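You operate a simulated robot arm through the tools that you are given. There is no shell and no other tool. Be economical: measure what you need, move in short steps, check, and stop when the job is done.

Carry out the task below with a simulated two-armed robot. There is one attempt and no reset: what you move stays moved.

JOB
Take the lid off the orange box and lay it down on the top of the green table. Take the red clamp and put it in the small grey tray. Open the drawer of the green cabinet, take the grey clamp and leave it inside and shut the drawer again. Take the teal spool and leave it on the top of the plywood side table. Open the left door of the green cupboard, take the cream spool from the lower shelf of the plywood side table and put it on the upper shelf of the green cupboard, then shut the door. Pull the left bench drawer open. Do these in any order. Set down upright: teal spool, cream spool.

Only the result counts: the job must be done as asked and must still hold three seconds after the hand-in. Knocking over, shifting, dropping, spilling or breaking anything else fails it. Lids that push on must go on centred and level and be pressed home; caps that screw on are set level and turned clockwise until they are tight.

ROBOT AND FRAMES
Two 7-joint arms with two-finger parallel grippers on one trunk, on a base that drives. Base frame: it is fixed to the floor where the robot stands at the start and does not move with it; the origin is under the middle of the robot, x ahead of it, y to its left, z up; the surface under the hand at the start is at about z = 0.8. Units: m, rad, N and s.
The left shoulder is at the start at [0.073, 0.182, 1.086], the right one opposite. With the tool pointing down near the work surface each hand reaches from about 0.3 to 0.76 m from the robot's upright axis, wherever it stands, measured 20 degrees to its own side. Places, roughly: cream spool [-1.25, 3.75, 0.25]; drawer of the green cabinet [3.6, -3.8, 0.7]; drawer of the green cabinet inside [3.6, -3.9, 0.6]; grey clamp (8x4x12 cm) [5, -1.8, 0.5]; left bench drawer [-1.1, -2, 0.7]; left door of the green cupboard [-0.5, 4.8, 0.9]; orange box [0.5, -0.25, 0.75]; red clamp (8x4x12 cm) [5, -1.6, 0.5]; small grey tray (24x17x4 cm) [5.1, -2, 0.8]; teal spool [-1.25, 3.5, 0.25]; top of the plywood side table [-1.4, 3.4, 0.8]; upper shelf of the green cupboard [-0.3, 5, 1.3]. Payload 3.91 kg a hand.
The TCP of each hand is the grasp point between the finger pads, 0.03 m short of the fingertips. In the tool frame z runs along the fingers and y along their closing line. The gripper opens to 0.11 m. The fingers are 0.02 m wide and 0.01 m thick; the gripper's body (0.048 by 0.112 m) begins 0.055 m behind the TCP.
Orientation is that of the tool frame in the base frame, as a unit quaternion [x, y, z, w]. With the fingers straight down and closing along the base's y, the tool's x points along the base's -x, its y along +y and its z along -z.

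CONTROLS
- The arms move only by the tool send_rows. It takes "left_moves", "right_moves" or both (then of equal length, played together; a hand with none holds still); each is one flat list of numbers, 7 for each row, row after row: the shift along the base's x, y, z in units of 30 mm (1.0 is 30 mm), then the turn, a rotation vector about the base's x, y, z in units of 8 degrees (1.0 is 8 degrees), then the gripper command, from -1 (shut) to 1 (fully open), values between in proportion. In form: [tx, ty, tz, ax, ay, az, grip, tx, ty, tz, ax, ay, az, grip, ...]. A call has 1 to 8 rows; each row shifts and turns the commanded pose from where the row before left it. A call with a number of a shift or a turn outside -1 to 1 is refused whole. Rows are played at 5 a second. More than 0.05 m and 0.15 rad between two rows, or a gripper value outside its range, and nothing of the call is played. Where a pose cannot be reached the arm comes as near as it can. A force on the tool above 40 N (or 10 N above the force at the start of the call, whichever is more), or a blocked arm, ends the call early, and 0.2 s more pass. Each finger travels about 0.072 m/s and halts on what it meets, pressing with about 26 N; the grip force reading is that of the motor and also rises with nothing between the fingers. The clock runs only during rows and for 0.2 s after the last one: add rows that do not move to give the fingers time. It gives the time, the measured TCP pose, the force on the tool (base axes), the opening and the grip force at its end, in the units of the frame above (readings bear some noise), with the torque about the TCP (base axes, N m) and any sound that the robot's microphone picked up.
- Cameras (640 x 400 px; columns grow to the right, rows downward): "scene" is now at [0.2173, -0.0245, 1.2728]; the picture's right is [-0.28, -0.96, 0.00], its down [-0.54, 0.15, -0.83] and it looks along [0.80, -0.23, -0.56] (base axes); focal length 219 px, centre (320, 200). "left" rides on the left gripper at [0.072, -0.017, -0.103] in its tool frame; the picture's right is [0.23, 0.97, 0.00], its down [-0.76, 0.18, -0.62] and it looks along [-0.61, 0.14, 0.78] (tool axes); focal length 222 px, centre (320, 200). "right" rides on the right gripper at [0.072, 0.017, -0.103] in its tool frame; the picture's right is [-0.23, 0.97, 0.00], its down [-0.76, -0.18, -0.62] and it looks along [-0.61, -0.14, 0.78] (tool axes); focal length 222 px, centre (320, 200). There is no depth. A picture from a camera that has moved, and an enlarged one, comes with that camera's place and axes in the base frame and with its lens.
- grab_frame(camera): a new picture of that camera. No time passes.
- lift_body(by): slides the trunk up (or, below 0, down) by that many m; the arms and the scene camera ride with it, the base frame stays. It gives what a move gives, with no picture.
- drive_base(legs): drives the robot by 1 to 6 legs, each [ahead, left, turn to the left] in m, m and rad, along the robot's own axes; the way and the turn of a leg run together, so that a leg with both is an arc; at most 1.5 m and 3.142 rad a leg. The arms and the cameras ride along, it lands a little off, and it stops where it bumps. It gives what a move gives.
- aim_head(pan, tilt): turns the head with the scene camera to pan (to the left, within 1.396 rad either way) and tilt (down, from -0.506 to 1.204), counted from straight ahead of the robot. It gives what a move gives.
- enlarge(camera, box): a new picture of the part [left, top, right, bottom] of that camera's present view, enlarged. No time passes.
- finish_job(): hands the job in; it is judged then, once.

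Work in short steps. Places have to be worked out from the pictures, the camera data and where the tool is seen: move nearer, look again, correct. Check each grasp and each placing, and mend what went wrong. You have 207 turns and 210 pictures in all, those below and enlarged ones among them. Open the grippers and draw the arms clear of the work before you hand the job in, unless the task says otherwise.

The tools are called after "Request:" by a JSON object that holds its "api" and its "payload". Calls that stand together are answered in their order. send_rows: Moves the arms, as the interface text tells. Its arguments: {"type":"object","properties":{"left_moves":{"type":"array","items":{"type":"number"}},"right_moves":{"type":"array","items":{"type":"number"}}},"required":[]} The other tools are called the same way: lift_body (by) slides the trunk up or down; drive_base (legs) drives the base; aim_head (pan, tilt) turns the head that bears the scene camera; grab_frame (camera) takes a picture; enlarge (camera, box) takes an enlarged picture of a part of a camera's view; finish_job () hands the job in.

At the start:

```text
clock: 0.0
left_ee_pos: [0.427, 0.0678, 1.1614]
left_tool_rot: [0.0, 1.0, 0.0, 0.001]
left_wrist_force: [0.1, -0.3, 0.7]
left_wrist_torque: [-0.01, -0.02, -0.01]
left_finger_gap: 0.1103
left_finger_force: 0.1
right_ee_pos: [0.4435, -0.3258, 1.0966]
right_tool_rot: [0.0, 1.0, -0.001, 0.0]
right_wrist_force: [0.9, 0.2, -0.3]
right_wrist_torque: [0.01, 0.01, 0.01]
right_finger_gap: 0.11
right_finger_force: 0.0
trunk travel left (down, up): [-0.35, 0.164]
robot x, y, heading: [-0.0015, -0.0034, 0.003]
head pan, tilt: [-0.281, 0.593]
```

scene: 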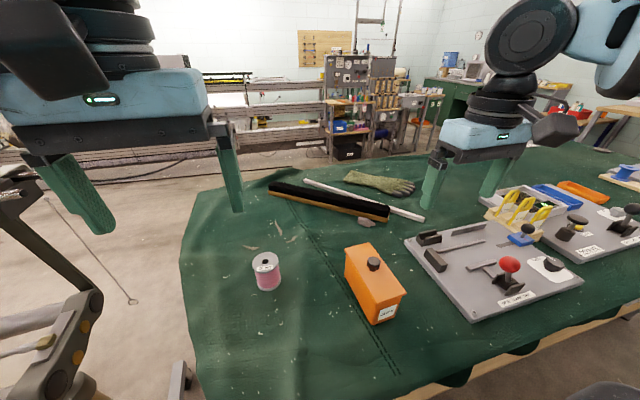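
right: 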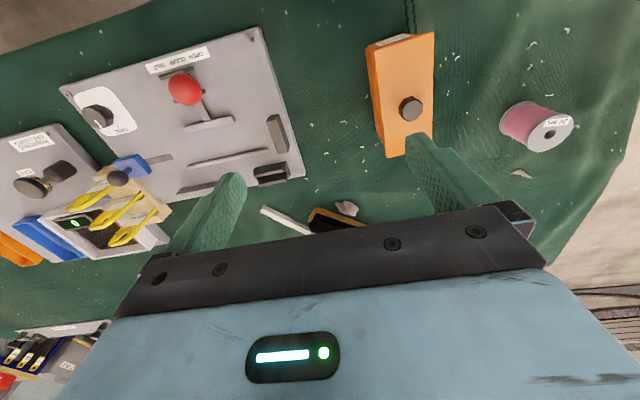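
left: 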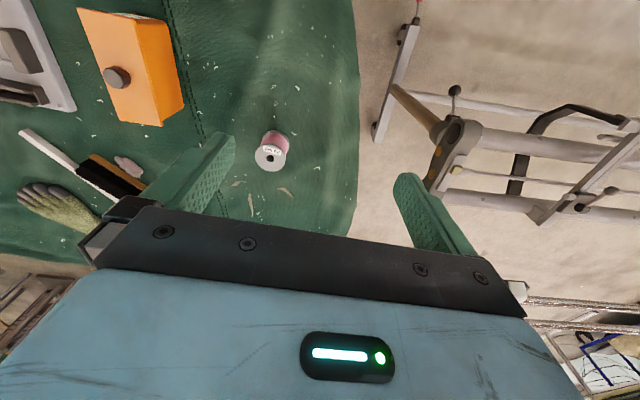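

I'll look more closely at the orange box first; two views put its knob at about [0.48,-0.216,0.905].

Request:
{"api": "enlarge", "payload": {"camera": "scene", "box": [300, 210, 460, 340]}}

Request:
{"api": "enlarge", "payload": {"camera": "right", "box": [340, 10, 480, 170]}}

```text
3.08 times, centred on (380, 275) of scene
camera zoom: at [0.2173, -0.0245, 1.2728], right [-0.28, -0.96, 0.0], down [-0.54, 0.15, -0.83], along [0.8, -0.23, -0.56], focal length 674 px, centre (135, -31)
```

zoom: 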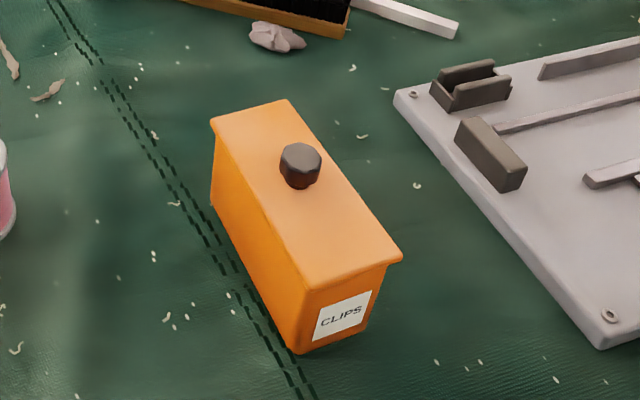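

```text
2.50 times, centred on (410, 90) of right
camera zoom: at [0.371, -0.3109, 1.2003], right [0.23, 0.97, 0.0], down [0.76, -0.18, 0.62], along [0.61, -0.14, -0.78], focal length 555 px, centre (95, 475)
```

zoom: 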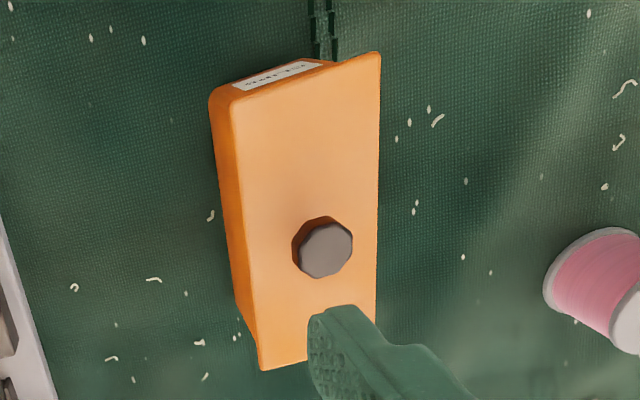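

The lid is aligned with the base axes, about 0.145 x 0.065 m, centred at [0.481,-0.217]. I'm moving the right hand over the knob and stopping high to check.

Request:
{"api": "send_rows", "payload": {"right_moves": [0.244, 0.733, -0.7, 0, 0, 0, 0, 0.244, 0.733, -0.7, 0, 0, 0, 0, 0.244, 0.733, -0.7, 0, 0, 0, 0, 0.244, 0.733, -0.7, 0, 0, 0, 0, 0.244, 0.733, -0.7, 0, 0, 0, 0, 0, 0, 0, 0, 0, 0, 0]}}

Request:
{"api": "grab_frame", "payload": {"camera": "right"}}

Request:
{"api": "grab_frame", "payload": {"camera": "scene"}}

```text
clock: 1.4
left_ee_pos: [0.4258, 0.0673, 1.1616]
left_tool_rot: [0.001, 1.0, 0.001, 0.0]
left_wrist_force: [-0.4, -1.2, 1.2]
left_wrist_torque: [0.02, 0.02, 0.0]
left_finger_gap: 0.1101
left_finger_force: 0.1
right_ee_pos: [0.4805, -0.2173, 0.9907]
right_tool_rot: [-0.001, 1.0, 0.0, 0.0]
right_wrist_force: [0.3, -0.2, -0.3]
right_wrist_torque: [0.04, 0.05, 0.01]
right_finger_gap: 0.0551
right_finger_force: 0.1
trunk travel left (down, up): [-0.35, 0.164]
robot x, y, heading: [-0.0018, -0.0012, 0.001]
head pan, tilt: [-0.281, 0.593]
```

```text
204 pictures are left
camera right: at [0.4075, -0.2019, 1.094], right [0.23, 0.97, 0.0], down [0.76, -0.18, 0.62], along [0.61, -0.14, -0.78], focal length 222 px, centre (320, 200)
```

right: 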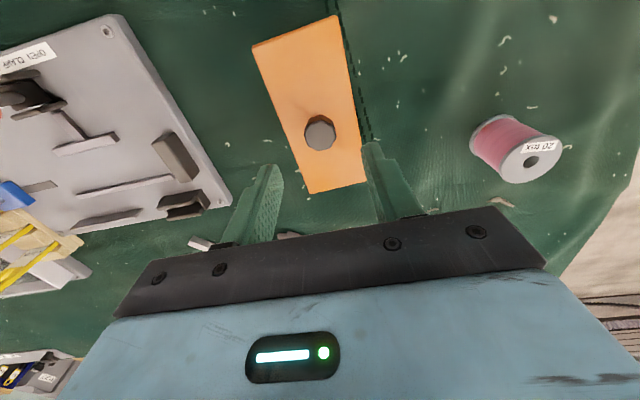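

```text
203 pictures are left
camera scene: at [0.2169, -0.0249, 1.2729], right [-0.28, -0.96, 0.0], down [-0.54, 0.16, -0.83], along [0.8, -0.23, -0.56], focal length 219 px, centre (320, 200)
```

scene: 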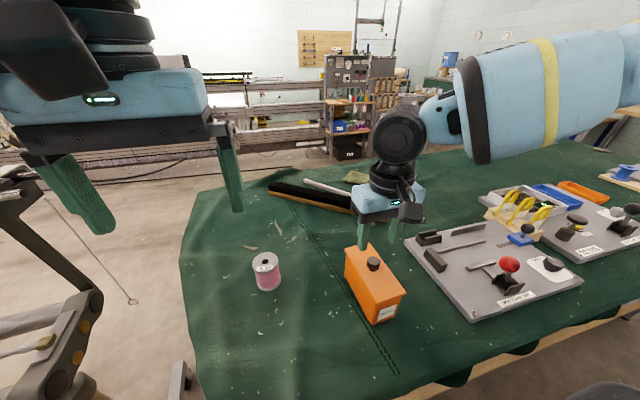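

The knob sits right below at [0.482,-0.218]. I'll descend to z≈0.918, then close.

Request:
{"api": "send_rows", "payload": {"right_moves": [0, 0, -0.8, 0, 0, 0, 0, 0, 0, -0.8, 0, 0, 0, 0, 0, 0, -0.8, 0, 0, 0, 0, 0, 0, 0, 0, 0, 0, -1, 0, 0, 0, 0, 0, 0, -1, 0, 0, 0, 0, 0, 0, -1]}}

Request:
{"api": "grab_frame", "payload": {"camera": "right"}}

```text
clock: 2.5
left_ee_pos: [0.4246, 0.0674, 1.1608]
left_tool_rot: [0.0, 1.0, 0.0, 0.001]
left_wrist_force: [-0.1, 0.0, 0.7]
left_wrist_torque: [0.01, -0.03, -0.01]
left_finger_gap: 0.1101
left_finger_force: 0.0
right_ee_pos: [0.4794, -0.217, 0.9221]
right_tool_rot: [0.001, 1.0, 0.0, 0.005]
right_wrist_force: [-8.4, -2.9, 16.1]
right_wrist_torque: [-0.01, 0.37, 0.0]
right_finger_gap: 0.0258
right_finger_force: 25.5
trunk travel left (down, up): [-0.35, 0.164]
robot x, y, heading: [0.0003, 0.0002, -0.003]
head pan, tilt: [-0.281, 0.593]
stopped in row 5 (right hand): the force on the tool passed its limit at 57 N (the readings are from after the stop); the commanded pose is now the measured one
```

```text
202 pictures are left
camera right: at [0.4073, -0.2015, 1.0254], right [0.23, 0.97, 0.0], down [0.76, -0.18, 0.63], along [0.61, -0.14, -0.78], focal length 222 px, centre (320, 200)
```

right: 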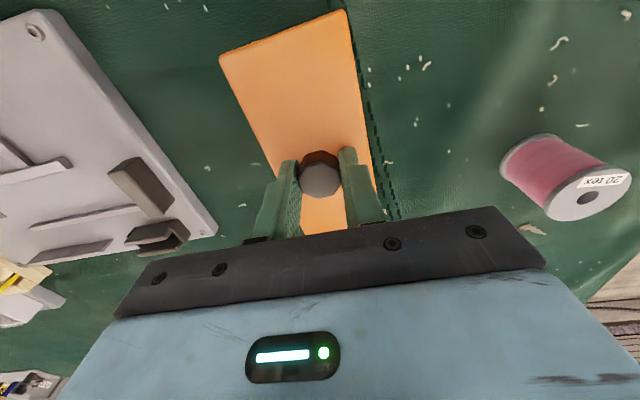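

The knob is gripped, gap 0.026. I'm lifting straight up.

Request:
{"api": "send_rows", "payload": {"right_moves": [0, 0, 0.2, 0, 0, 0, -1, 0, 0, 0.3, 0, 0, 0, -1, 0, 0, 0.5, 0, 0, 0, -1, 0, 0, 0.7, 0, 0, 0, -1, 0, 0, 0.9, 0, 0, 0, -1, 0, 0, 0.9, 0, 0, 0, -1]}}

Request:
{"api": "grab_frame", "payload": {"camera": "scene"}}

```text
clock: 3.9
left_ee_pos: [0.4258, 0.0669, 1.1614]
left_tool_rot: [0.001, 1.0, -0.001, 0.001]
left_wrist_force: [0.1, 0.3, 0.5]
left_wrist_torque: [0.01, 0.0, 0.01]
left_finger_gap: 0.1099
left_finger_force: 0.0
right_ee_pos: [0.4821, -0.2152, 1.028]
right_tool_rot: [0.0, 1.0, -0.001, 0.003]
right_wrist_force: [-0.5, 0.0, 0.2]
right_wrist_torque: [0.0, 0.01, -0.03]
right_finger_gap: 0.0
right_finger_force: 25.8
trunk travel left (down, up): [-0.35, 0.164]
robot x, y, heading: [0.0, 0.0003, 0.005]
head pan, tilt: [-0.281, 0.593]
heard: snap
```

```text
201 pictures are left
camera scene: at [0.2169, -0.0246, 1.2728], right [-0.28, -0.96, 0.0], down [-0.54, 0.16, -0.83], along [0.8, -0.23, -0.56], focal length 219 px, centre (320, 200)
```

scene: 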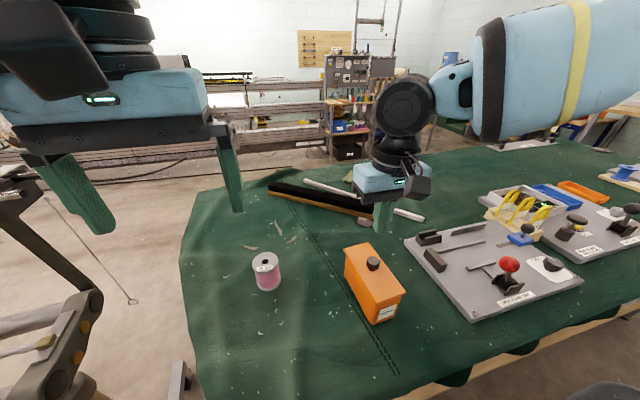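

The gripper slipped off and I heard a snap. I'm checking the lid and where the box now stands.

Request:
{"api": "enlarge", "payload": {"camera": "scene", "box": [300, 210, 460, 340]}}

Request:
{"api": "grab_frame", "payload": {"camera": "right"}}

```text
3.08 times, centred on (380, 275) of scene
camera zoom: at [0.2169, -0.0246, 1.2728], right [-0.28, -0.96, 0.0], down [-0.54, 0.16, -0.83], along [0.8, -0.23, -0.56], focal length 674 px, centre (135, -31)
```

zoom: 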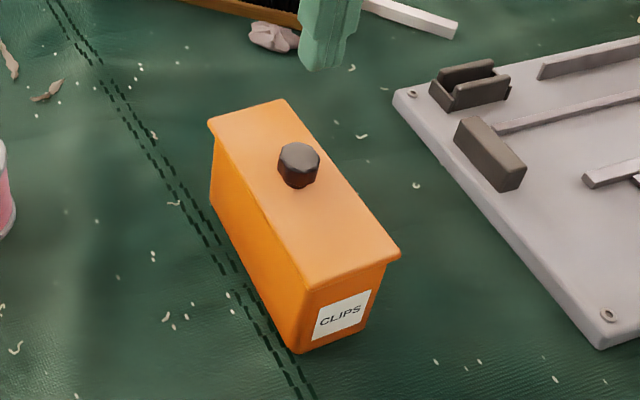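

```text
199 pictures are left
camera right: at [0.4085, -0.2015, 1.1307], right [0.23, 0.97, 0.0], down [0.76, -0.18, 0.63], along [0.61, -0.14, -0.78], focal length 222 px, centre (320, 200)
```

right: 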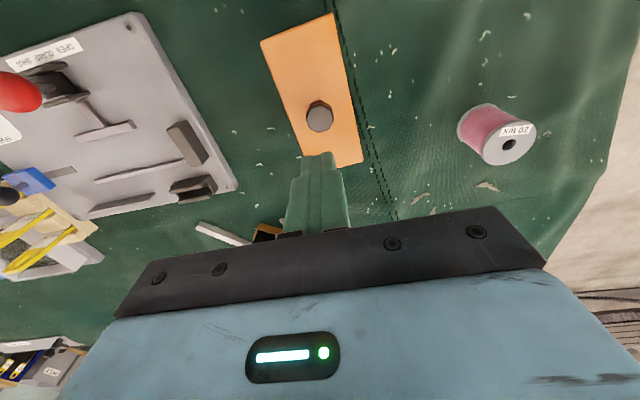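

The lid seems a few millimetres looser now, so the snap was probably it popping free. I'm regripping the knob without pressing.

Request:
{"api": "send_rows", "payload": {"right_moves": [0, 0, 0, 0, 0, 0, 0, -0.03, -0.03, -1, 0, 0, 0, 0, 0, 0, -1, 0, 0, 0, 0, 0, 0, -1, 0, 0, 0, 0, 0, 0, -0.4, 0, 0, 0, 0, 0, 0, 0, 0, 0, 0, -1, 0, 0, 0, 0, 0, 0, -1]}}

Request:
{"api": "send_rows", "payload": {"right_moves": [0, 0, 0.2, 0, 0, 0, -1, 0, 0, 0.2, 0, 0, 0, -1, 0, 0, 0.3, 0, 0, 0, -1, 0, 0, 0.3, 0, 0, 0, -1, 0, 0, 0.5, 0, 0, 0, -1]}}

Request:
{"api": "enlarge", "payload": {"camera": "scene", "box": [300, 160, 460, 340]}}

```text
clock: 5.5
left_ee_pos: [0.4272, 0.0661, 1.1605]
left_tool_rot: [0.002, 1.0, 0.0, 0.001]
left_wrist_force: [0.1, 1.0, 1.0]
left_wrist_torque: [0.03, 0.01, 0.0]
left_finger_gap: 0.1099
left_finger_force: 0.1
right_ee_pos: [0.4797, -0.218, 0.9243]
right_tool_rot: [0.001, 1.0, -0.001, 0.004]
right_wrist_force: [-0.7, 0.9, -0.3]
right_wrist_torque: [0.01, 0.0, 0.03]
right_finger_gap: 0.0261
right_finger_force: 26.4
trunk travel left (down, up): [-0.35, 0.164]
robot x, y, heading: [-0.0017, -0.0004, -0.001]
head pan, tilt: [-0.281, 0.593]
```

```text
clock: 6.7
left_ee_pos: [0.4273, 0.0682, 1.1605]
left_tool_rot: [0.001, 1.0, 0.0, 0.0]
left_wrist_force: [-0.3, 0.1, 0.3]
left_wrist_torque: [0.01, -0.02, -0.02]
left_finger_gap: 0.1099
left_finger_force: 0.0
right_ee_pos: [0.4823, -0.2157, 0.9689]
right_tool_rot: [0.001, 1.0, 0.0, 0.005]
right_wrist_force: [0.6, -0.5, 0.0]
right_wrist_torque: [-0.05, -0.03, -0.03]
right_finger_gap: 0.0256
right_finger_force: 25.7
trunk travel left (down, up): [-0.35, 0.164]
robot x, y, heading: [0.0004, -0.0023, -0.001]
head pan, tilt: [-0.281, 0.593]
```

```text
2.22 times, centred on (380, 250) of scene
camera zoom: at [0.217, -0.0247, 1.2728], right [-0.28, -0.96, 0.0], down [-0.54, 0.16, -0.83], along [0.8, -0.23, -0.56], focal length 487 px, centre (187, 89)
```

zoom: 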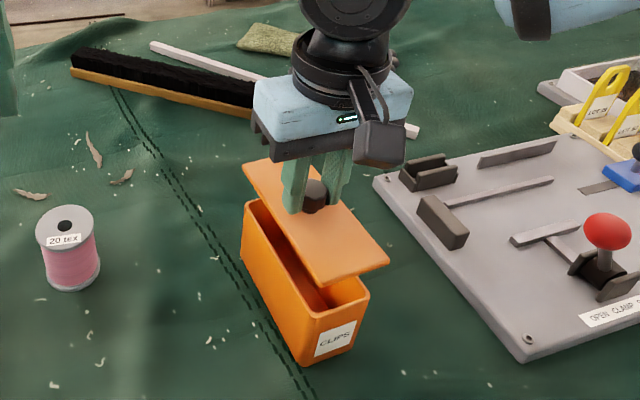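

The lid is off. I'm carrying it over to the clear patch at about [0.47,-0.10], between the box and the spool.

Request:
{"api": "send_rows", "payload": {"right_moves": [0, 0, 0.5, 0, 0, 0, -1, 0, 0.8, 0, 0, 0, 0, -1, 0, 0.8, 0, 0, 0, 0, -1, -0.2, 0.8, 0, 0, 0, 0, -1, -0.2, 0.8, 0, 0, 0, 0, -1, 0, 0.7, 0, 0, 0, 0, -1, 0, 0, -1, 0, 0, 0, -1]}}

Request:
{"api": "enlarge", "payload": {"camera": "scene", "box": [220, 180, 440, 380]}}

```text
clock: 8.3
left_ee_pos: [0.428, 0.0669, 1.1611]
left_tool_rot: [0.001, 1.0, -0.001, 0.0]
left_wrist_force: [0.6, 0.5, 0.0]
left_wrist_torque: [-0.01, 0.01, -0.01]
left_finger_gap: 0.11
left_finger_force: 0.0
right_ee_pos: [0.4708, -0.1252, 0.9537]
right_tool_rot: [0.001, 1.0, 0.0, 0.003]
right_wrist_force: [-0.4, -0.5, -1.1]
right_wrist_torque: [0.0, -0.03, -0.03]
right_finger_gap: 0.0259
right_finger_force: 25.5
right hand out of reach, approached as far as the arm can: row 6
trunk travel left (down, up): [-0.35, 0.164]
robot x, y, heading: [0.0005, 0.0009, -0.003]
head pan, tilt: [-0.281, 0.593]
```

```text
2.00 times, centred on (330, 280) of scene
camera zoom: at [0.2178, -0.0249, 1.2726], right [-0.28, -0.96, 0.0], down [-0.54, 0.16, -0.83], along [0.8, -0.23, -0.56], focal length 438 px, centre (300, 40)
```

zoom: 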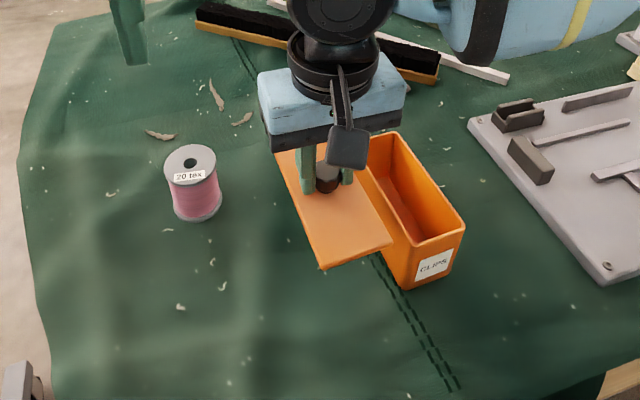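

Reach ends at y≈-0.125, which still leaves about 3 cm to the box. I'll lower in steps.

Request:
{"api": "send_rows", "payload": {"right_moves": [0, 0, -0.9, 0, 0, 0, -1, 0, 0, -0.9, 0, 0, 0, -1, 0, 0, -0.5, 0, 0, 0, -1]}}

Request:
{"api": "enlarge", "payload": {"camera": "scene", "box": [220, 180, 440, 380]}}

```text
clock: 9.1
left_ee_pos: [0.4284, 0.0667, 1.1608]
left_tool_rot: [0.001, 1.0, 0.0, 0.001]
left_wrist_force: [-1.0, 0.4, -0.8]
left_wrist_torque: [-0.01, 0.01, 0.03]
left_finger_gap: 0.1102
left_finger_force: 0.1
right_ee_pos: [0.4699, -0.1239, 0.8841]
right_tool_rot: [0.001, 1.0, 0.0, 0.004]
right_wrist_force: [-0.5, -0.5, -0.4]
right_wrist_torque: [0.03, 0.0, 0.03]
right_finger_gap: 0.0259
right_finger_force: 25.5
trunk travel left (down, up): [-0.35, 0.164]
robot x, y, heading: [-0.0012, -0.0004, 0.008]
head pan, tilt: [-0.281, 0.593]
```

```text
2.00 times, centred on (330, 280) of scene
camera zoom: at [0.2173, -0.0248, 1.2728], right [-0.28, -0.96, 0.0], down [-0.54, 0.16, -0.83], along [0.8, -0.23, -0.56], focal length 438 px, centre (300, 40)
```

zoom: 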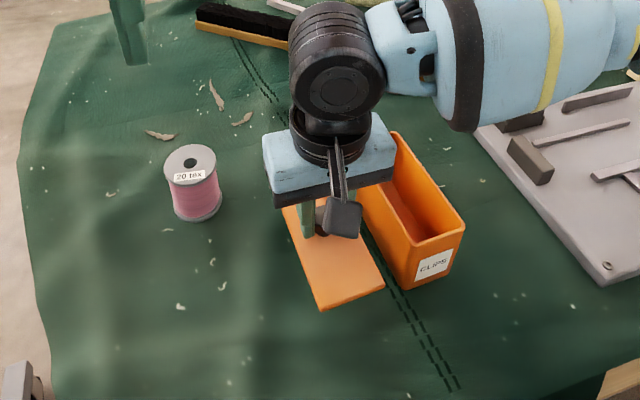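

There is no contact yet. I'm continuing down in smaller steps.

Request:
{"api": "send_rows", "payload": {"right_moves": [0, 0, -0.4, 0, 0, 0, -1, 0, 0, -0.3, 0, 0, 0, -1, 0, 0, -0.25, 0, 0, 0, -1, 0, 0, -0.2, 0, 0, 0, -1]}}

Request:
{"api": "enlarge", "payload": {"camera": "scene", "box": [220, 180, 440, 380]}}

```text
clock: 10.1
left_ee_pos: [0.4258, 0.0681, 1.1608]
left_tool_rot: [0.001, 1.0, 0.0, 0.001]
left_wrist_force: [-0.9, -0.7, 0.2]
left_wrist_torque: [-0.01, 0.01, -0.03]
left_finger_gap: 0.1099
left_finger_force: 0.1
right_ee_pos: [0.4687, -0.124, 0.8509]
right_tool_rot: [0.002, 1.0, 0.0, 0.003]
right_wrist_force: [0.8, 0.1, -0.5]
right_wrist_torque: [-0.04, -0.01, 0.03]
right_finger_gap: 0.0259
right_finger_force: 25.9
trunk travel left (down, up): [-0.35, 0.164]
robot x, y, heading: [-0.0002, -0.0005, 0.0]
head pan, tilt: [-0.281, 0.593]
```

```text
2.00 times, centred on (330, 280) of scene
camera zoom: at [0.2173, -0.0248, 1.2728], right [-0.28, -0.96, 0.0], down [-0.54, 0.16, -0.83], along [0.8, -0.23, -0.56], focal length 438 px, centre (300, 40)
```

zoom: 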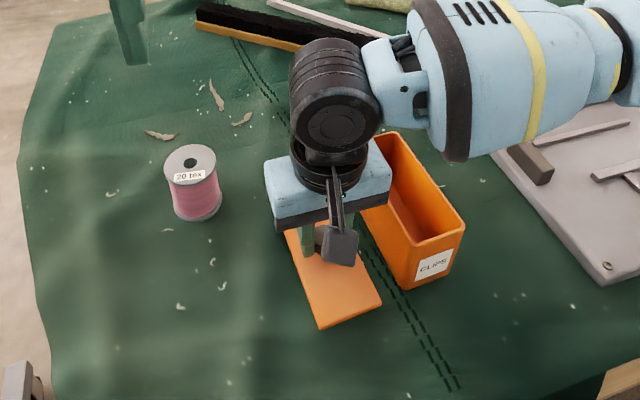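

Still free. A few more fine steps should bring contact.

Request:
{"api": "send_rows", "payload": {"right_moves": [0, 0, -0.15, 0, 0, 0, -1, 0, 0, -0.15, 0, 0, 0, -1, 0, 0, -0.15, 0, 0, 0, -1]}}

Request:
{"api": "enlarge", "payload": {"camera": "scene", "box": [270, 200, 430, 360]}}

```text
clock: 11.0
left_ee_pos: [0.4255, 0.067, 1.1609]
left_tool_rot: [0.0, 1.0, 0.0, 0.001]
left_wrist_force: [0.1, 0.3, 0.5]
left_wrist_torque: [0.02, 0.02, -0.01]
left_finger_gap: 0.11
left_finger_force: 0.0
right_ee_pos: [0.4703, -0.1242, 0.8434]
right_tool_rot: [0.0, 1.0, 0.001, 0.01]
right_wrist_force: [-7.3, -2.6, 17.8]
right_wrist_torque: [-0.2, 0.23, -0.02]
right_finger_gap: 0.0261
right_finger_force: 26.1
trunk travel left (down, up): [-0.35, 0.164]
robot x, y, heading: [0.0031, -0.0024, -0.006]
head pan, tilt: [-0.281, 0.593]
stopped in row 3 (right hand): the force on the tool passed its limit at 49 N (the readings are from after the stop); the commanded pose is now the measured one
```

```text
2.50 times, centred on (350, 280) of scene
camera zoom: at [0.2157, -0.025, 1.2729], right [-0.28, -0.96, 0.0], down [-0.54, 0.16, -0.83], along [0.8, -0.23, -0.56], focal length 548 px, centre (245, 0)
```

zoom: 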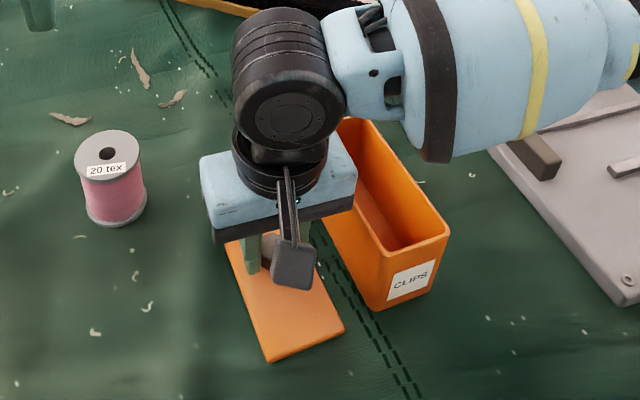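

Contact at TCP z≈0.843. I'm opening slightly and withdrawing straight up.

Request:
{"api": "send_rows", "payload": {"right_moves": [0, 0, 0.05, 0, 0, 0, -0.2, 0, 0, 0, 0, 0, 0, -0.2, 0, 0, 0, 0, 0, 0, -0.2, 0, 0, 0.5, 0, 0, 0, -0.2, 0, 0, 1, 0, 0, 0, -0.2, 0, 0, 1, 0, 0, 0, -0.2, 0, 0, 1, 0, 0, 0, -0.2, 0, 0, 1, 0, 0, 0, -0.2]}}

Request:
{"api": "send_rows", "payload": {"right_moves": [0, -0.8, 0.8, 0, 0, 0, 0, 0, -0.8, 0.8, 0, 0, 0, 0, 0, -0.8, 0.8, 0, 0, 0, 0, 0, -0.8, 0.8, 0, 0, 0, 0, 0, -0.8, 0.8, 0, 0, 0, 0]}}

Request:
{"api": "grab_frame", "payload": {"camera": "scene"}}

```text
clock: 12.8
left_ee_pos: [0.4276, 0.0663, 1.1614]
left_tool_rot: [0.001, 1.0, -0.001, 0.001]
left_wrist_force: [0.3, -0.7, 0.5]
left_wrist_torque: [0.02, 0.0, 0.02]
left_finger_gap: 0.1102
left_finger_force: 0.0
right_ee_pos: [0.4679, -0.1232, 0.979]
right_tool_rot: [0.001, 1.0, 0.003, 0.009]
right_wrist_force: [-0.3, -0.2, -0.1]
right_wrist_torque: [-0.02, 0.03, -0.02]
right_finger_gap: 0.044
right_finger_force: 0.1
trunk travel left (down, up): [-0.35, 0.164]
robot x, y, heading: [-0.0028, -0.0002, -0.002]
head pan, tilt: [-0.281, 0.593]
```

```text
clock: 14.0
left_ee_pos: [0.4266, 0.0661, 1.1613]
left_tool_rot: [0.001, 1.0, 0.0, 0.0]
left_wrist_force: [-0.3, -0.3, -0.5]
left_wrist_torque: [-0.01, 0.03, -0.03]
left_finger_gap: 0.1098
left_finger_force: 0.0
right_ee_pos: [0.4708, -0.2434, 1.0978]
right_tool_rot: [0.001, 1.0, 0.002, 0.009]
right_wrist_force: [-1.0, -0.5, -0.4]
right_wrist_torque: [0.04, -0.01, 0.02]
right_finger_gap: 0.0547
right_finger_force: 0.2
trunk travel left (down, up): [-0.35, 0.164]
robot x, y, heading: [0.0002, -0.0011, -0.005]
head pan, tilt: [-0.281, 0.593]
```

```text
193 pictures are left
camera scene: at [0.2166, -0.0253, 1.2729], right [-0.28, -0.96, 0.0], down [-0.54, 0.16, -0.83], along [0.8, -0.23, -0.56], focal length 219 px, centre (320, 200)
```

scene: 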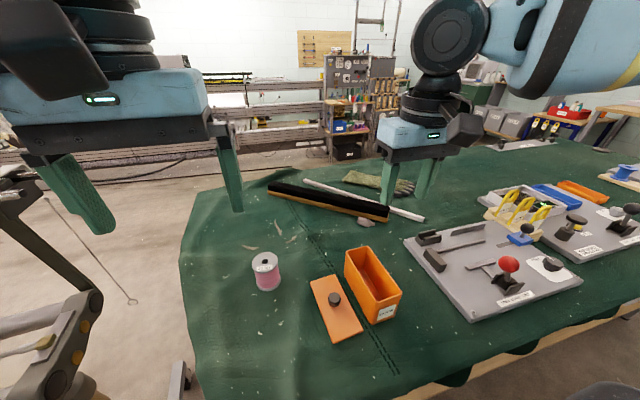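

The lid lies flat on the table beside the box. Before driving I'll survey the surroundings with the head.

Request:
{"api": "aim_head", "payload": {"pan": -1.3, "tilt": 0.35}}

Request:
{"api": "grab_frame", "payload": {"camera": "scene"}}

Request:
{"api": "aim_head", "payload": {"pan": 1.3, "tilt": 0.35}}

Request:
{"api": "grab_frame", "payload": {"camera": "scene"}}

```text
clock: 15.3
left_ee_pos: [0.4263, 0.0667, 1.1609]
left_tool_rot: [0.0, 1.0, 0.0, 0.001]
left_wrist_force: [0.1, 0.0, 0.1]
left_wrist_torque: [-0.01, -0.02, 0.03]
left_finger_gap: 0.1099
left_finger_force: 0.0
right_ee_pos: [0.4711, -0.2425, 1.0972]
right_tool_rot: [0.002, 1.0, 0.002, 0.009]
right_wrist_force: [-1.0, 0.3, 0.1]
right_wrist_torque: [-0.01, -0.01, 0.0]
right_finger_gap: 0.0551
right_finger_force: 0.1
trunk travel left (down, up): [-0.35, 0.164]
robot x, y, heading: [0.0001, -0.0039, 0.001]
head pan, tilt: [-1.3, 0.351]
```

```text
192 pictures are left
camera scene: at [0.1569, -0.0901, 1.2949], right [-0.96, -0.27, 0.0], down [-0.09, 0.33, -0.94], along [0.25, -0.9, -0.34], focal length 219 px, centre (320, 200)
```

scene: 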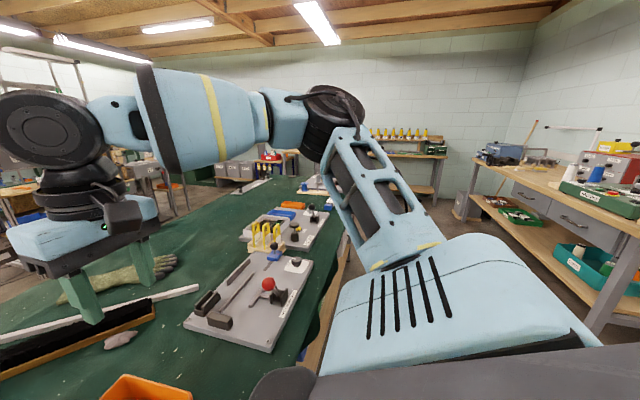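

```text
clock: 17.6
left_ee_pos: [0.4271, 0.067, 1.1616]
left_tool_rot: [0.001, 1.0, 0.0, 0.001]
left_wrist_force: [-0.2, 0.3, -0.1]
left_wrist_torque: [0.02, 0.01, 0.0]
left_finger_gap: 0.1101
left_finger_force: 0.0
right_ee_pos: [0.4718, -0.2431, 1.0968]
right_tool_rot: [0.002, 1.0, 0.002, 0.009]
right_wrist_force: [0.7, 0.1, -0.3]
right_wrist_torque: [0.0, 0.0, 0.0]
right_finger_gap: 0.0551
right_finger_force: 0.1
trunk travel left (down, up): [-0.35, 0.164]
robot x, y, heading: [-0.0015, -0.0018, -0.0]
head pan, tilt: [1.3, 0.351]
```

```text
191 pictures are left
camera scene: at [0.157, 0.0893, 1.2949], right [0.96, -0.27, 0.0], down [-0.09, -0.33, -0.94], along [0.25, 0.9, -0.34], focal length 219 px, centre (320, 200)
```

scene: 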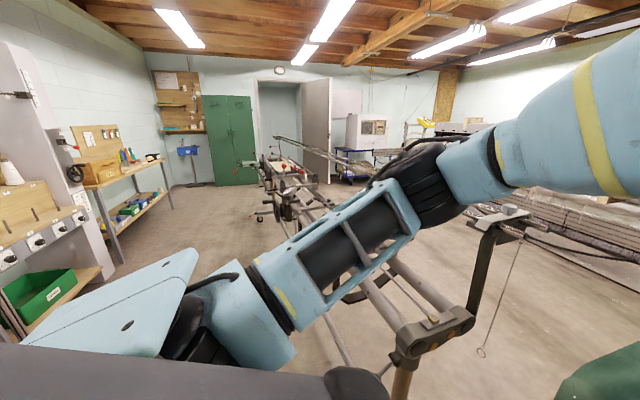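

The bench front faces +x at x≈-1.03, with the left drawer near y≈-2.1. I'm backing away from the table, turning right and driving toward it.

Request:
{"api": "drive_base", "payload": {"legs": [[-0.3, 0, 0], [0, 0, -1.571], [1.3, 0, 0]]}}

Request:
{"api": "aim_head", "payload": {"pan": -0.9, "tilt": 0.5}}

Request:
{"api": "grab_frame", "payload": {"camera": "scene"}}

```text
clock: 29.8
left_ee_pos: [-0.3296, -1.7588, 1.1609]
left_tool_rot: [0.731, 0.683, 0.0, 0.0]
left_wrist_force: [-0.6, -0.8, -0.3]
left_wrist_torque: [0.05, -0.01, -0.01]
left_finger_gap: 0.1099
left_finger_force: 0.0
right_ee_pos: [-0.6418, -1.7826, 1.0971]
right_tool_rot: [0.731, 0.682, -0.005, 0.007]
right_wrist_force: [1.0, -0.1, -1.7]
right_wrist_torque: [0.01, -0.04, 0.01]
right_finger_gap: 0.0549
right_finger_force: 0.0
trunk travel left (down, up): [-0.35, 0.164]
robot x, y, heading: [-0.3695, -1.3272, -1.639]
head pan, tilt: [1.3, 0.351]
```

```text
clock: 31.9
left_ee_pos: [-0.3293, -1.759, 1.1625]
left_tool_rot: [0.73, 0.683, -0.001, 0.001]
left_wrist_force: [-0.3, -1.0, -0.6]
left_wrist_torque: [0.0, 0.03, 0.0]
left_finger_gap: 0.1099
left_finger_force: 0.0
right_ee_pos: [-0.6417, -1.7828, 1.0959]
right_tool_rot: [0.732, 0.681, -0.005, 0.008]
right_wrist_force: [-1.0, 0.8, 0.7]
right_wrist_torque: [-0.02, 0.0, 0.01]
right_finger_gap: 0.0552
right_finger_force: 0.0
trunk travel left (down, up): [-0.35, 0.164]
robot x, y, heading: [-0.366, -1.33, -1.638]
head pan, tilt: [-0.901, 0.499]
```

```text
190 pictures are left
camera scene: at [-0.4516, -1.512, 1.2813], right [-0.57, 0.82, 0.0], down [0.39, 0.27, -0.88], along [-0.72, -0.5, -0.48], focal length 219 px, centre (320, 200)
```

scene: 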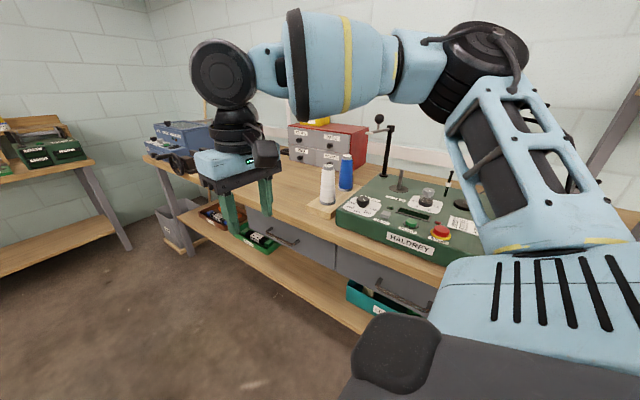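

The left drawer handle is at about [-0.96,-2.07,0.7]. I'm moving so the left arm will face it, then turning toward the bench.

Request:
{"api": "drive_base", "payload": {"legs": [[0.5, 0.14, 0], [0, 0, -1.503]]}}

Request:
{"api": "aim_head", "payload": {"pan": 0.2, "tilt": 0.7}}

Request:
{"api": "grab_frame", "payload": {"camera": "scene"}}

Request:
{"api": "grab_frame", "payload": {"camera": "left"}}

```text
clock: 38.6
left_ee_pos: [-0.69, -1.9033, 1.161]
left_tool_rot: [1.0, -0.006, -0.001, 0.0]
left_wrist_force: [-0.7, 0.1, 0.4]
left_wrist_torque: [0.0, -0.01, -0.03]
left_finger_gap: 0.1102
left_finger_force: 0.0
right_ee_pos: [-0.7306, -1.5937, 1.0983]
right_tool_rot: [1.0, -0.006, -0.009, 0.001]
right_wrist_force: [-0.3, 0.2, -1.2]
right_wrist_torque: [-0.01, 0.01, -0.01]
right_finger_gap: 0.0551
right_finger_force: 0.1
trunk travel left (down, up): [-0.35, 0.164]
robot x, y, heading: [-0.264, -1.8395, 3.133]
head pan, tilt: [-0.901, 0.499]
```

```text
clock: 40.0
left_ee_pos: [-0.6898, -1.9026, 1.1603]
left_tool_rot: [1.0, -0.006, 0.0, 0.0]
left_wrist_force: [0.5, -0.1, -0.1]
left_wrist_torque: [-0.01, 0.01, -0.01]
left_finger_gap: 0.1103
left_finger_force: 0.1
right_ee_pos: [-0.7305, -1.5931, 1.0963]
right_tool_rot: [1.0, -0.006, -0.009, 0.001]
right_wrist_force: [-0.2, 0.7, 0.6]
right_wrist_torque: [0.01, 0.01, 0.02]
right_finger_gap: 0.0549
right_finger_force: 0.1
trunk travel left (down, up): [-0.35, 0.164]
robot x, y, heading: [-0.2629, -1.8391, 3.129]
head pan, tilt: [0.201, 0.7]
```

```text
189 pictures are left
camera scene: at [-0.4774, -1.8544, 1.2636], right [-0.19, 0.98, 0.0], down [0.63, 0.12, -0.77], along [-0.75, -0.14, -0.64], focal length 219 px, centre (320, 200)
```

scene: 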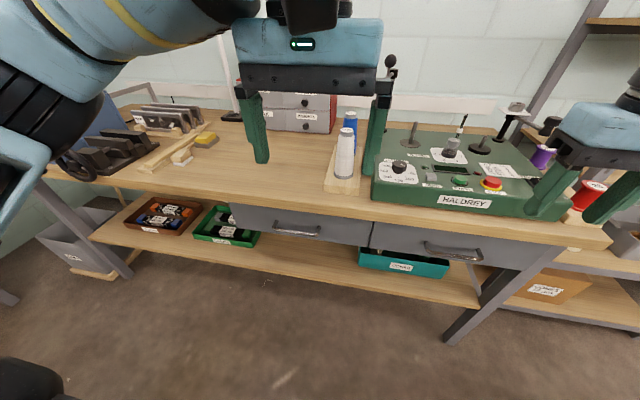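

```text
188 pictures are left
camera left: at [-0.6174, -1.8857, 1.2643], right [0.22, -0.98, 0.0], down [-0.76, -0.17, 0.62], along [-0.61, -0.13, -0.78], focal length 222 px, centre (320, 200)
```

left: 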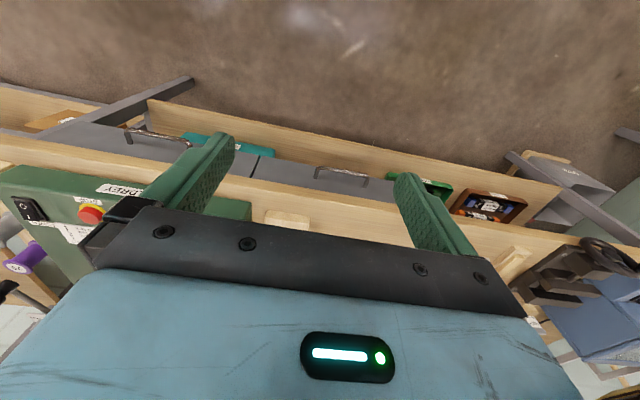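

Two views put the handle bar at about [-0.897,-2.0,0.778], running along y. I'll back up a little so the arm has room to reach horizontally.

Request:
{"api": "drive_base", "payload": {"legs": [[-0.15, 0, 0]]}}

Request:
{"api": "send_rows", "payload": {"left_moves": [0, -0.3, -0.7, 0, 1, 0, 1, 0, -0.3, -0.7, 0, 1, 0, 1, 0, -0.3, -0.7, 0, 1, 0, 1, 0, -0.3, -0.7, 0, 1, 0, 1, 0, -0.3, -0.7, 0, 1, 0, 1, 0, -0.3, -0.7, 0, 1, 0, 1, 0, -0.3, -0.7, 0, 1, 0, 1, 0, -0.3, -0.7, 0, 1, 0, 1]}}

```text
clock: 41.3
left_ee_pos: [-0.5405, -1.9041, 1.1607]
left_tool_rot: [1.0, -0.006, -0.001, 0.0]
left_wrist_force: [1.2, -1.0, -0.1]
left_wrist_torque: [-0.04, 0.02, 0.0]
left_finger_gap: 0.11
left_finger_force: 0.1
right_ee_pos: [-0.5809, -1.5939, 1.0975]
right_tool_rot: [1.0, -0.006, -0.009, 0.002]
right_wrist_force: [0.1, 0.9, 0.7]
right_wrist_torque: [-0.03, -0.01, 0.02]
right_finger_gap: 0.0548
right_finger_force: 0.0
trunk travel left (down, up): [-0.35, 0.164]
robot x, y, heading: [-0.1122, -1.8414, 3.134]
head pan, tilt: [0.201, 0.7]
```

```text
clock: 43.1
left_ee_pos: [-0.5753, -1.9536, 0.9942]
left_tool_rot: [0.848, -0.005, -0.53, 0.003]
left_wrist_force: [-1.2, 0.2, 0.0]
left_wrist_torque: [0.01, 0.05, 0.01]
left_finger_gap: 0.1099
left_finger_force: 0.1
left hand out of reach, approached as far as the arm can: row 7, 8
right_ee_pos: [-0.5814, -1.5955, 1.0969]
right_tool_rot: [1.0, -0.006, -0.009, 0.002]
right_wrist_force: [-0.2, -0.3, -0.3]
right_wrist_torque: [0.03, 0.02, -0.01]
right_finger_gap: 0.0552
right_finger_force: 0.0
trunk travel left (down, up): [-0.35, 0.164]
robot x, y, heading: [-0.1117, -1.8411, 3.131]
head pan, tilt: [0.201, 0.7]
```

The arm is too folded for this. I'll push the hand forward while turning it the rest of the way.

Request:
{"api": "send_rows", "payload": {"left_moves": [-1, -0.2, 0, 0, 0, 0, 1, -1, -0.2, 0, 0, 0.6, 0, 1, -1, -0.2, 0, 0, 0.6, 0, 1, -1, 0, 0, 0, 0.6, 0, 1, -1, 0, 0, 0, 0.6, 0, 1, 0, 0, 0, 0, 0.8, 0, 1, 0, 0, 0, 0, 0, 0, 1]}}

Request:
{"api": "grab_frame", "payload": {"camera": "scene"}}

```text
clock: 44.7
left_ee_pos: [-0.7195, -1.9433, 1.0116]
left_tool_rot: [0.711, -0.001, -0.703, 0.007]
left_wrist_force: [0.0, -0.6, 0.3]
left_wrist_torque: [-0.01, 0.01, -0.01]
left_finger_gap: 0.1098
left_finger_force: 0.1
left hand out of reach, approached as far as the arm can: row 5, 6
right_ee_pos: [-0.5811, -1.5944, 1.0981]
right_tool_rot: [1.0, -0.005, -0.009, 0.002]
right_wrist_force: [0.0, -0.5, -0.3]
right_wrist_torque: [-0.03, -0.01, -0.01]
right_finger_gap: 0.0549
right_finger_force: 0.1
trunk travel left (down, up): [-0.35, 0.164]
robot x, y, heading: [-0.1132, -1.839, 3.135]
head pan, tilt: [0.201, 0.7]
```

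```text
187 pictures are left
camera scene: at [-0.3279, -1.8567, 1.2635], right [-0.19, 0.98, 0.0], down [0.63, 0.12, -0.76], along [-0.75, -0.14, -0.64], focal length 219 px, centre (320, 200)
```

scene: 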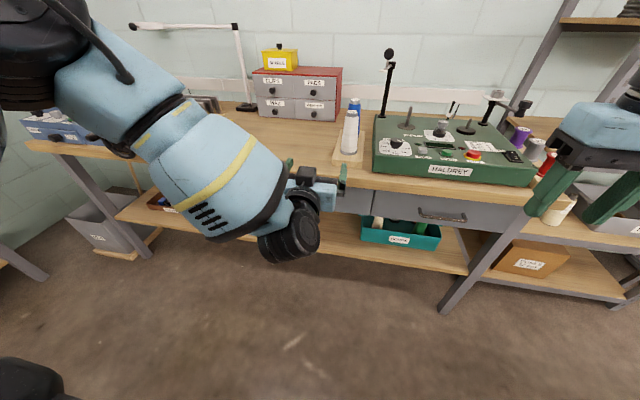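

The hand is level now. I'll lower the trunk to bring it to handle height and then roll it so the fingers close vertically.

Request:
{"api": "lift_body", "payload": {"by": -0.22}}

Request:
{"api": "send_rows", "payload": {"left_moves": [0, -0.2, 0, 1, 0, 0, 1, 0, -0.2, 0, 1, 0, 0, 1, 0, -0.2, 0, 1, 0, 0, 1, 0, -0.2, 0, 1, 0, 0, 1, 0, -0.2, 0, 1, 0, 0, 1, 0, -0.2, 0, 1, 0, 0, 1, 0, -0.2, 0, 1, 0, 0, 1, 0, -0.2, 0, 1, 0, 0, 1]}}

Request:
{"api": "grab_frame", "payload": {"camera": "left"}}

```text
clock: 47.1
left_ee_pos: [-0.7183, -1.9409, 0.7933]
left_tool_rot: [0.71, -0.002, -0.705, 0.006]
left_wrist_force: [0.4, 0.7, -0.7]
left_wrist_torque: [-0.01, -0.02, 0.02]
left_finger_gap: 0.11
left_finger_force: 0.2
right_ee_pos: [-0.5806, -1.5951, 0.8767]
right_tool_rot: [1.0, -0.006, -0.008, 0.003]
right_wrist_force: [-0.1, -0.2, -0.2]
right_wrist_torque: [0.01, 0.02, -0.01]
right_finger_gap: 0.0551
right_finger_force: 0.2
trunk travel left (down, up): [-0.13, 0.384]
robot x, y, heading: [-0.1145, -1.8406, 3.128]
head pan, tilt: [0.201, 0.7]
```

```text
clock: 48.9
left_ee_pos: [-0.7117, -1.947, 0.7727]
left_tool_rot: [0.604, 0.374, -0.599, -0.37]
left_wrist_force: [0.0, -0.4, -0.7]
left_wrist_torque: [0.01, 0.0, 0.0]
left_finger_gap: 0.11
left_finger_force: 0.1
left hand out of reach, approached as far as the arm can: row 1, 2, 3, 4, 5, 6, 7, 8
right_ee_pos: [-0.5811, -1.5939, 0.8777]
right_tool_rot: [1.0, -0.006, -0.008, 0.001]
right_wrist_force: [0.0, -0.9, 0.1]
right_wrist_torque: [0.02, 0.01, 0.02]
right_finger_gap: 0.0549
right_finger_force: 0.1
trunk travel left (down, up): [-0.13, 0.384]
robot x, y, heading: [-0.1123, -1.8443, 3.128]
head pan, tilt: [0.201, 0.7]
```

```text
186 pictures are left
camera left: at [-0.6095, -1.8735, 0.7571], right [0.01, -0.23, -0.97], down [0.62, -0.76, 0.19], along [-0.78, -0.61, 0.14], focal length 222 px, centre (320, 200)
```

left: 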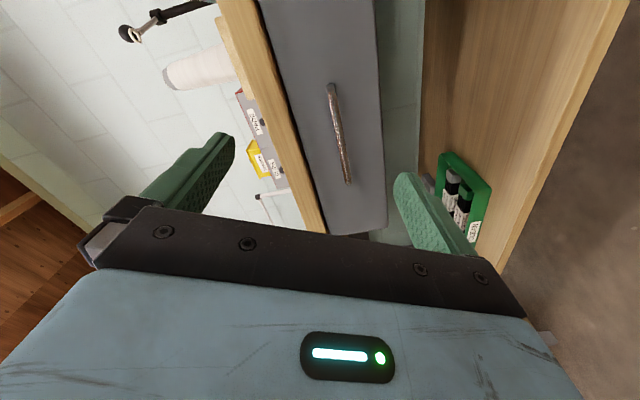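

The bar is at about [-0.912,-2.005,0.754]. I'll finish the roll while moving to a staging point in front of it.

Request:
{"api": "send_rows", "payload": {"left_moves": [-0.7, -0.3, -0.1, 0.8, 0, 0, 1, -0.7, -0.3, -0.1, 0.8, 0, 0, 1, -0.7, -0.3, -0.1, 0.8, 0, 0, 1, -0.7, -0.3, -0.1, 0.9, 0, 0, 1, 0, 0, 0, 0, 0, 0, 1]}}

Request:
{"api": "grab_frame", "payload": {"camera": "left"}}

```text
clock: 50.1
left_ee_pos: [-0.7824, -1.9321, 0.7889]
left_tool_rot: [0.504, 0.501, -0.498, -0.498]
left_wrist_force: [0.3, 0.2, -0.9]
left_wrist_torque: [-0.01, -0.02, -0.01]
left_finger_gap: 0.11
left_finger_force: 0.0
left hand out of reach, approached as far as the arm can: row 1, 2, 3, 4
right_ee_pos: [-0.5816, -1.5944, 0.8761]
right_tool_rot: [1.0, -0.006, -0.008, 0.002]
right_wrist_force: [0.7, -0.3, -0.1]
right_wrist_torque: [-0.02, -0.02, 0.0]
right_finger_gap: 0.055
right_finger_force: 0.1
trunk travel left (down, up): [-0.13, 0.384]
robot x, y, heading: [-0.11, -1.8388, 3.132]
head pan, tilt: [0.201, 0.7]
```

```text
185 pictures are left
camera left: at [-0.679, -1.8591, 0.8061], right [0.01, 0.22, -0.97], down [0.62, -0.76, -0.17], along [-0.78, -0.61, -0.15], focal length 222 px, centre (320, 200)
```

left: 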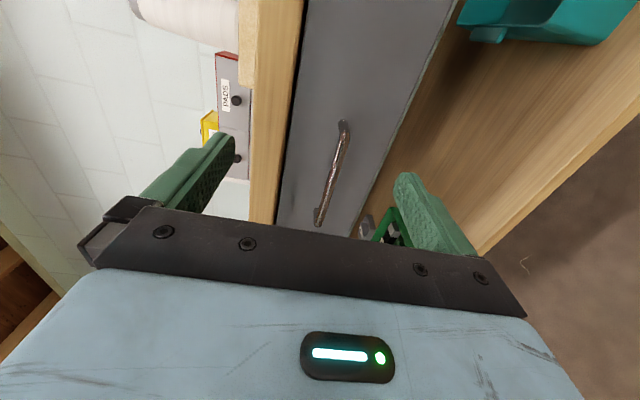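

Orientation is exact, but the arm is limited sideways. I'll shift the base left by 7 cm and lower 3 cm.

Request:
{"api": "drive_base", "payload": {"legs": [[0, 0.07, 0]]}}

Request:
{"api": "send_rows", "payload": {"left_moves": [-0.3, 0, -0.5, 0, 0, 0, 1, -0.3, 0, -0.5, 0, 0, 0, 1, 0, 0, 0, 0, 0, 0, 1]}}

Request:
{"api": "grab_frame", "payload": {"camera": "left"}}

```text
clock: 51.4
left_ee_pos: [-0.7832, -2.0018, 0.789]
left_tool_rot: [0.503, 0.501, -0.498, -0.497]
left_wrist_force: [0.2, 0.3, -0.2]
left_wrist_torque: [0.0, -0.01, 0.02]
left_finger_gap: 0.1101
left_finger_force: 0.0
right_ee_pos: [-0.582, -1.6647, 0.8762]
right_tool_rot: [1.0, -0.006, -0.008, 0.002]
right_wrist_force: [0.2, 0.2, -0.2]
right_wrist_torque: [0.01, -0.01, 0.01]
right_finger_gap: 0.0548
right_finger_force: 0.2
trunk travel left (down, up): [-0.13, 0.384]
robot x, y, heading: [-0.1098, -1.9118, 3.134]
head pan, tilt: [0.201, 0.7]
```

```text
clock: 52.2
left_ee_pos: [-0.7981, -1.9897, 0.7652]
left_tool_rot: [0.504, 0.503, -0.499, -0.494]
left_wrist_force: [-0.7, -0.1, 0.0]
left_wrist_torque: [-0.01, -0.02, -0.01]
left_finger_gap: 0.1098
left_finger_force: 0.1
left hand out of reach, approached as far as the arm can: row 1, 2
right_ee_pos: [-0.5822, -1.6639, 0.8773]
right_tool_rot: [1.0, -0.005, -0.009, 0.002]
right_wrist_force: [0.6, -0.6, 0.0]
right_wrist_torque: [0.01, 0.01, 0.01]
right_finger_gap: 0.0551
right_finger_force: 0.0
trunk travel left (down, up): [-0.13, 0.384]
robot x, y, heading: [-0.1127, -1.9107, 3.128]
head pan, tilt: [0.201, 0.7]
```

```text
184 pictures are left
camera left: at [-0.6951, -1.915, 0.7839], right [0.01, 0.22, -0.97], down [0.63, -0.76, -0.17], along [-0.78, -0.61, -0.15], focal length 222 px, centre (320, 200)
```

left: 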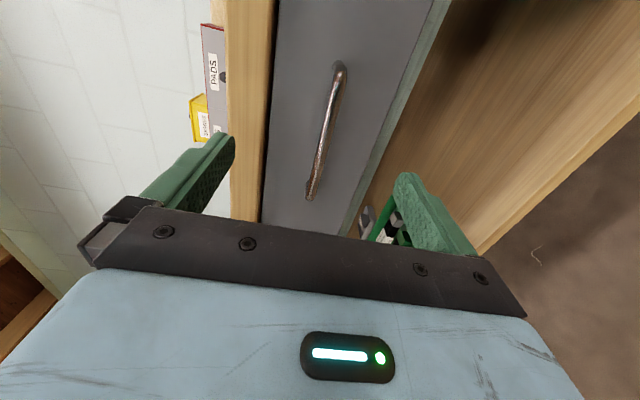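

I'm narrowing the fingers to 5.5 cm, dropping 1 cm and driving the base forward so they straddle the bar.

Request:
{"api": "lift_body", "payload": {"by": -0.01}}

Request:
{"api": "send_rows", "payload": {"left_moves": [0, 0, 0, 0, 0, 0, 0, 0, 0, 0, 0, 0, 0, 0, 0, 0, 0, 0, 0, 0, 0]}}

Request:
{"api": "drive_base", "payload": {"legs": [[0.06, 0, 0]]}}

Request:
{"api": "grab_frame", "payload": {"camera": "left"}}

```text
clock: 52.7
left_ee_pos: [-0.7967, -1.9886, 0.7569]
left_tool_rot: [0.504, 0.502, -0.499, -0.495]
left_wrist_force: [-0.4, -0.2, 0.9]
left_wrist_torque: [0.03, 0.0, 0.0]
left_finger_gap: 0.1098
left_finger_force: 0.1
right_ee_pos: [-0.5806, -1.6645, 0.8679]
right_tool_rot: [1.0, -0.006, -0.009, 0.002]
right_wrist_force: [0.3, -0.6, -0.9]
right_wrist_torque: [0.03, 0.0, -0.01]
right_finger_gap: 0.0549
right_finger_force: 0.0
trunk travel left (down, up): [-0.12, 0.394]
robot x, y, heading: [-0.1125, -1.9082, 3.132]
head pan, tilt: [0.201, 0.7]
```

```text
clock: 53.5
left_ee_pos: [-0.7968, -1.9896, 0.7571]
left_tool_rot: [0.504, 0.503, -0.498, -0.495]
left_wrist_force: [0.2, 0.1, -0.4]
left_wrist_torque: [0.03, 0.02, 0.0]
left_finger_gap: 0.0549
left_finger_force: 0.0
right_ee_pos: [-0.5817, -1.6642, 0.8666]
right_tool_rot: [1.0, -0.006, -0.009, 0.001]
right_wrist_force: [-0.2, 0.1, -0.8]
right_wrist_torque: [-0.01, 0.01, -0.01]
right_finger_gap: 0.055
right_finger_force: 0.0
trunk travel left (down, up): [-0.12, 0.394]
robot x, y, heading: [-0.1118, -1.9116, 3.131]
head pan, tilt: [0.201, 0.7]
```

```text
clock: 54.5
left_ee_pos: [-0.8577, -1.9883, 0.7552]
left_tool_rot: [0.504, 0.502, -0.498, -0.495]
left_wrist_force: [-0.5, 0.5, -0.5]
left_wrist_torque: [0.05, 0.04, -0.01]
left_finger_gap: 0.0551
left_finger_force: 0.2
right_ee_pos: [-0.6414, -1.6621, 0.8666]
right_tool_rot: [1.0, -0.008, -0.008, 0.002]
right_wrist_force: [-0.8, -0.3, -0.2]
right_wrist_torque: [0.02, -0.03, -0.03]
right_finger_gap: 0.0551
right_finger_force: 0.1
trunk travel left (down, up): [-0.12, 0.394]
robot x, y, heading: [-0.1746, -1.9074, 3.131]
head pan, tilt: [0.201, 0.7]
```

```text
183 pictures are left
camera left: at [-0.7541, -1.9142, 0.7734], right [0.01, 0.22, -0.97], down [0.63, -0.76, -0.17], along [-0.78, -0.61, -0.15], focal length 222 px, centre (320, 200)
```

left: 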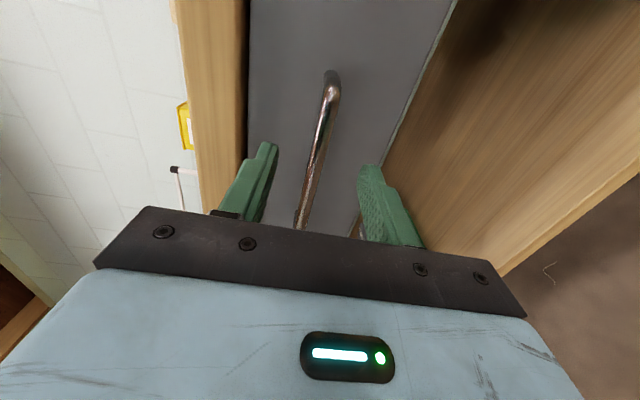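

The bar sits between the fingers. I'll advance about 3.5 cm more with the arm and close.

Request:
{"api": "send_rows", "payload": {"left_moves": [-0.6, 0, 0, 0, 0, 0, 0, -0.6, 0, 0, 0, 0, 0, 0, 0, 0, 0, 0, 0, 0, 0]}}

Request:
{"api": "grab_frame", "payload": {"camera": "left"}}

```text
clock: 55.3
left_ee_pos: [-0.8917, -1.9841, 0.7591]
left_tool_rot: [0.504, 0.504, -0.498, -0.493]
left_wrist_force: [-0.7, -0.4, 0.5]
left_wrist_torque: [0.0, 0.02, -0.03]
left_finger_gap: 0.0552
left_finger_force: 0.0
left hand out of reach, approached as far as the arm can: row 2
right_ee_pos: [-0.6402, -1.6626, 0.8679]
right_tool_rot: [1.0, -0.007, -0.008, 0.002]
right_wrist_force: [0.1, 0.2, 0.9]
right_wrist_torque: [-0.01, -0.04, 0.03]
right_finger_gap: 0.055
right_finger_force: 0.0
trunk travel left (down, up): [-0.12, 0.394]
robot x, y, heading: [-0.1699, -1.9119, 3.132]
head pan, tilt: [0.201, 0.7]
```

```text
182 pictures are left
camera left: at [-0.7892, -1.9106, 0.7771], right [0.01, 0.22, -0.97], down [0.63, -0.76, -0.16], along [-0.78, -0.61, -0.15], focal length 222 px, centre (320, 200)
```

left: 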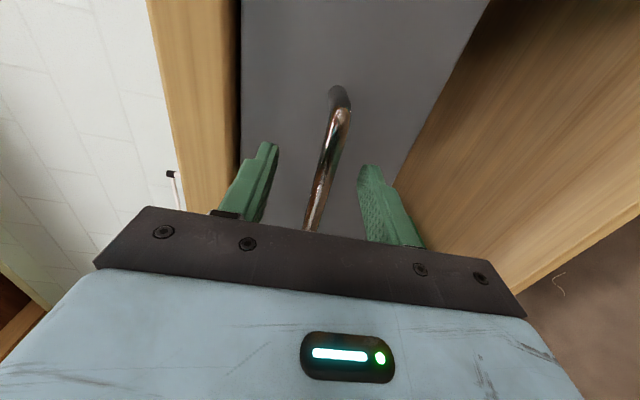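

Now I'll close on the bar.

Request:
{"api": "send_rows", "payload": {"left_moves": [0, 0, 0, 0, 0, 0, -1, 0, 0, 0, 0, 0, 0, -1, 0, 0, 0, 0, 0, 0, -1]}}

```text
clock: 56.1
left_ee_pos: [-0.8907, -1.9857, 0.7564]
left_tool_rot: [0.505, 0.505, -0.497, -0.492]
left_wrist_force: [1.6, 0.1, -11.0]
left_wrist_torque: [0.29, -0.2, 0.07]
left_finger_gap: 0.0118
left_finger_force: 45.3
right_ee_pos: [-0.6416, -1.6618, 0.8665]
right_tool_rot: [1.0, -0.006, -0.008, 0.001]
right_wrist_force: [0.1, -0.2, 0.3]
right_wrist_torque: [0.03, -0.03, 0.0]
right_finger_gap: 0.0549
right_finger_force: 0.0
trunk travel left (down, up): [-0.12, 0.394]
robot x, y, heading: [-0.175, -1.9141, 3.129]
head pan, tilt: [0.201, 0.7]
```

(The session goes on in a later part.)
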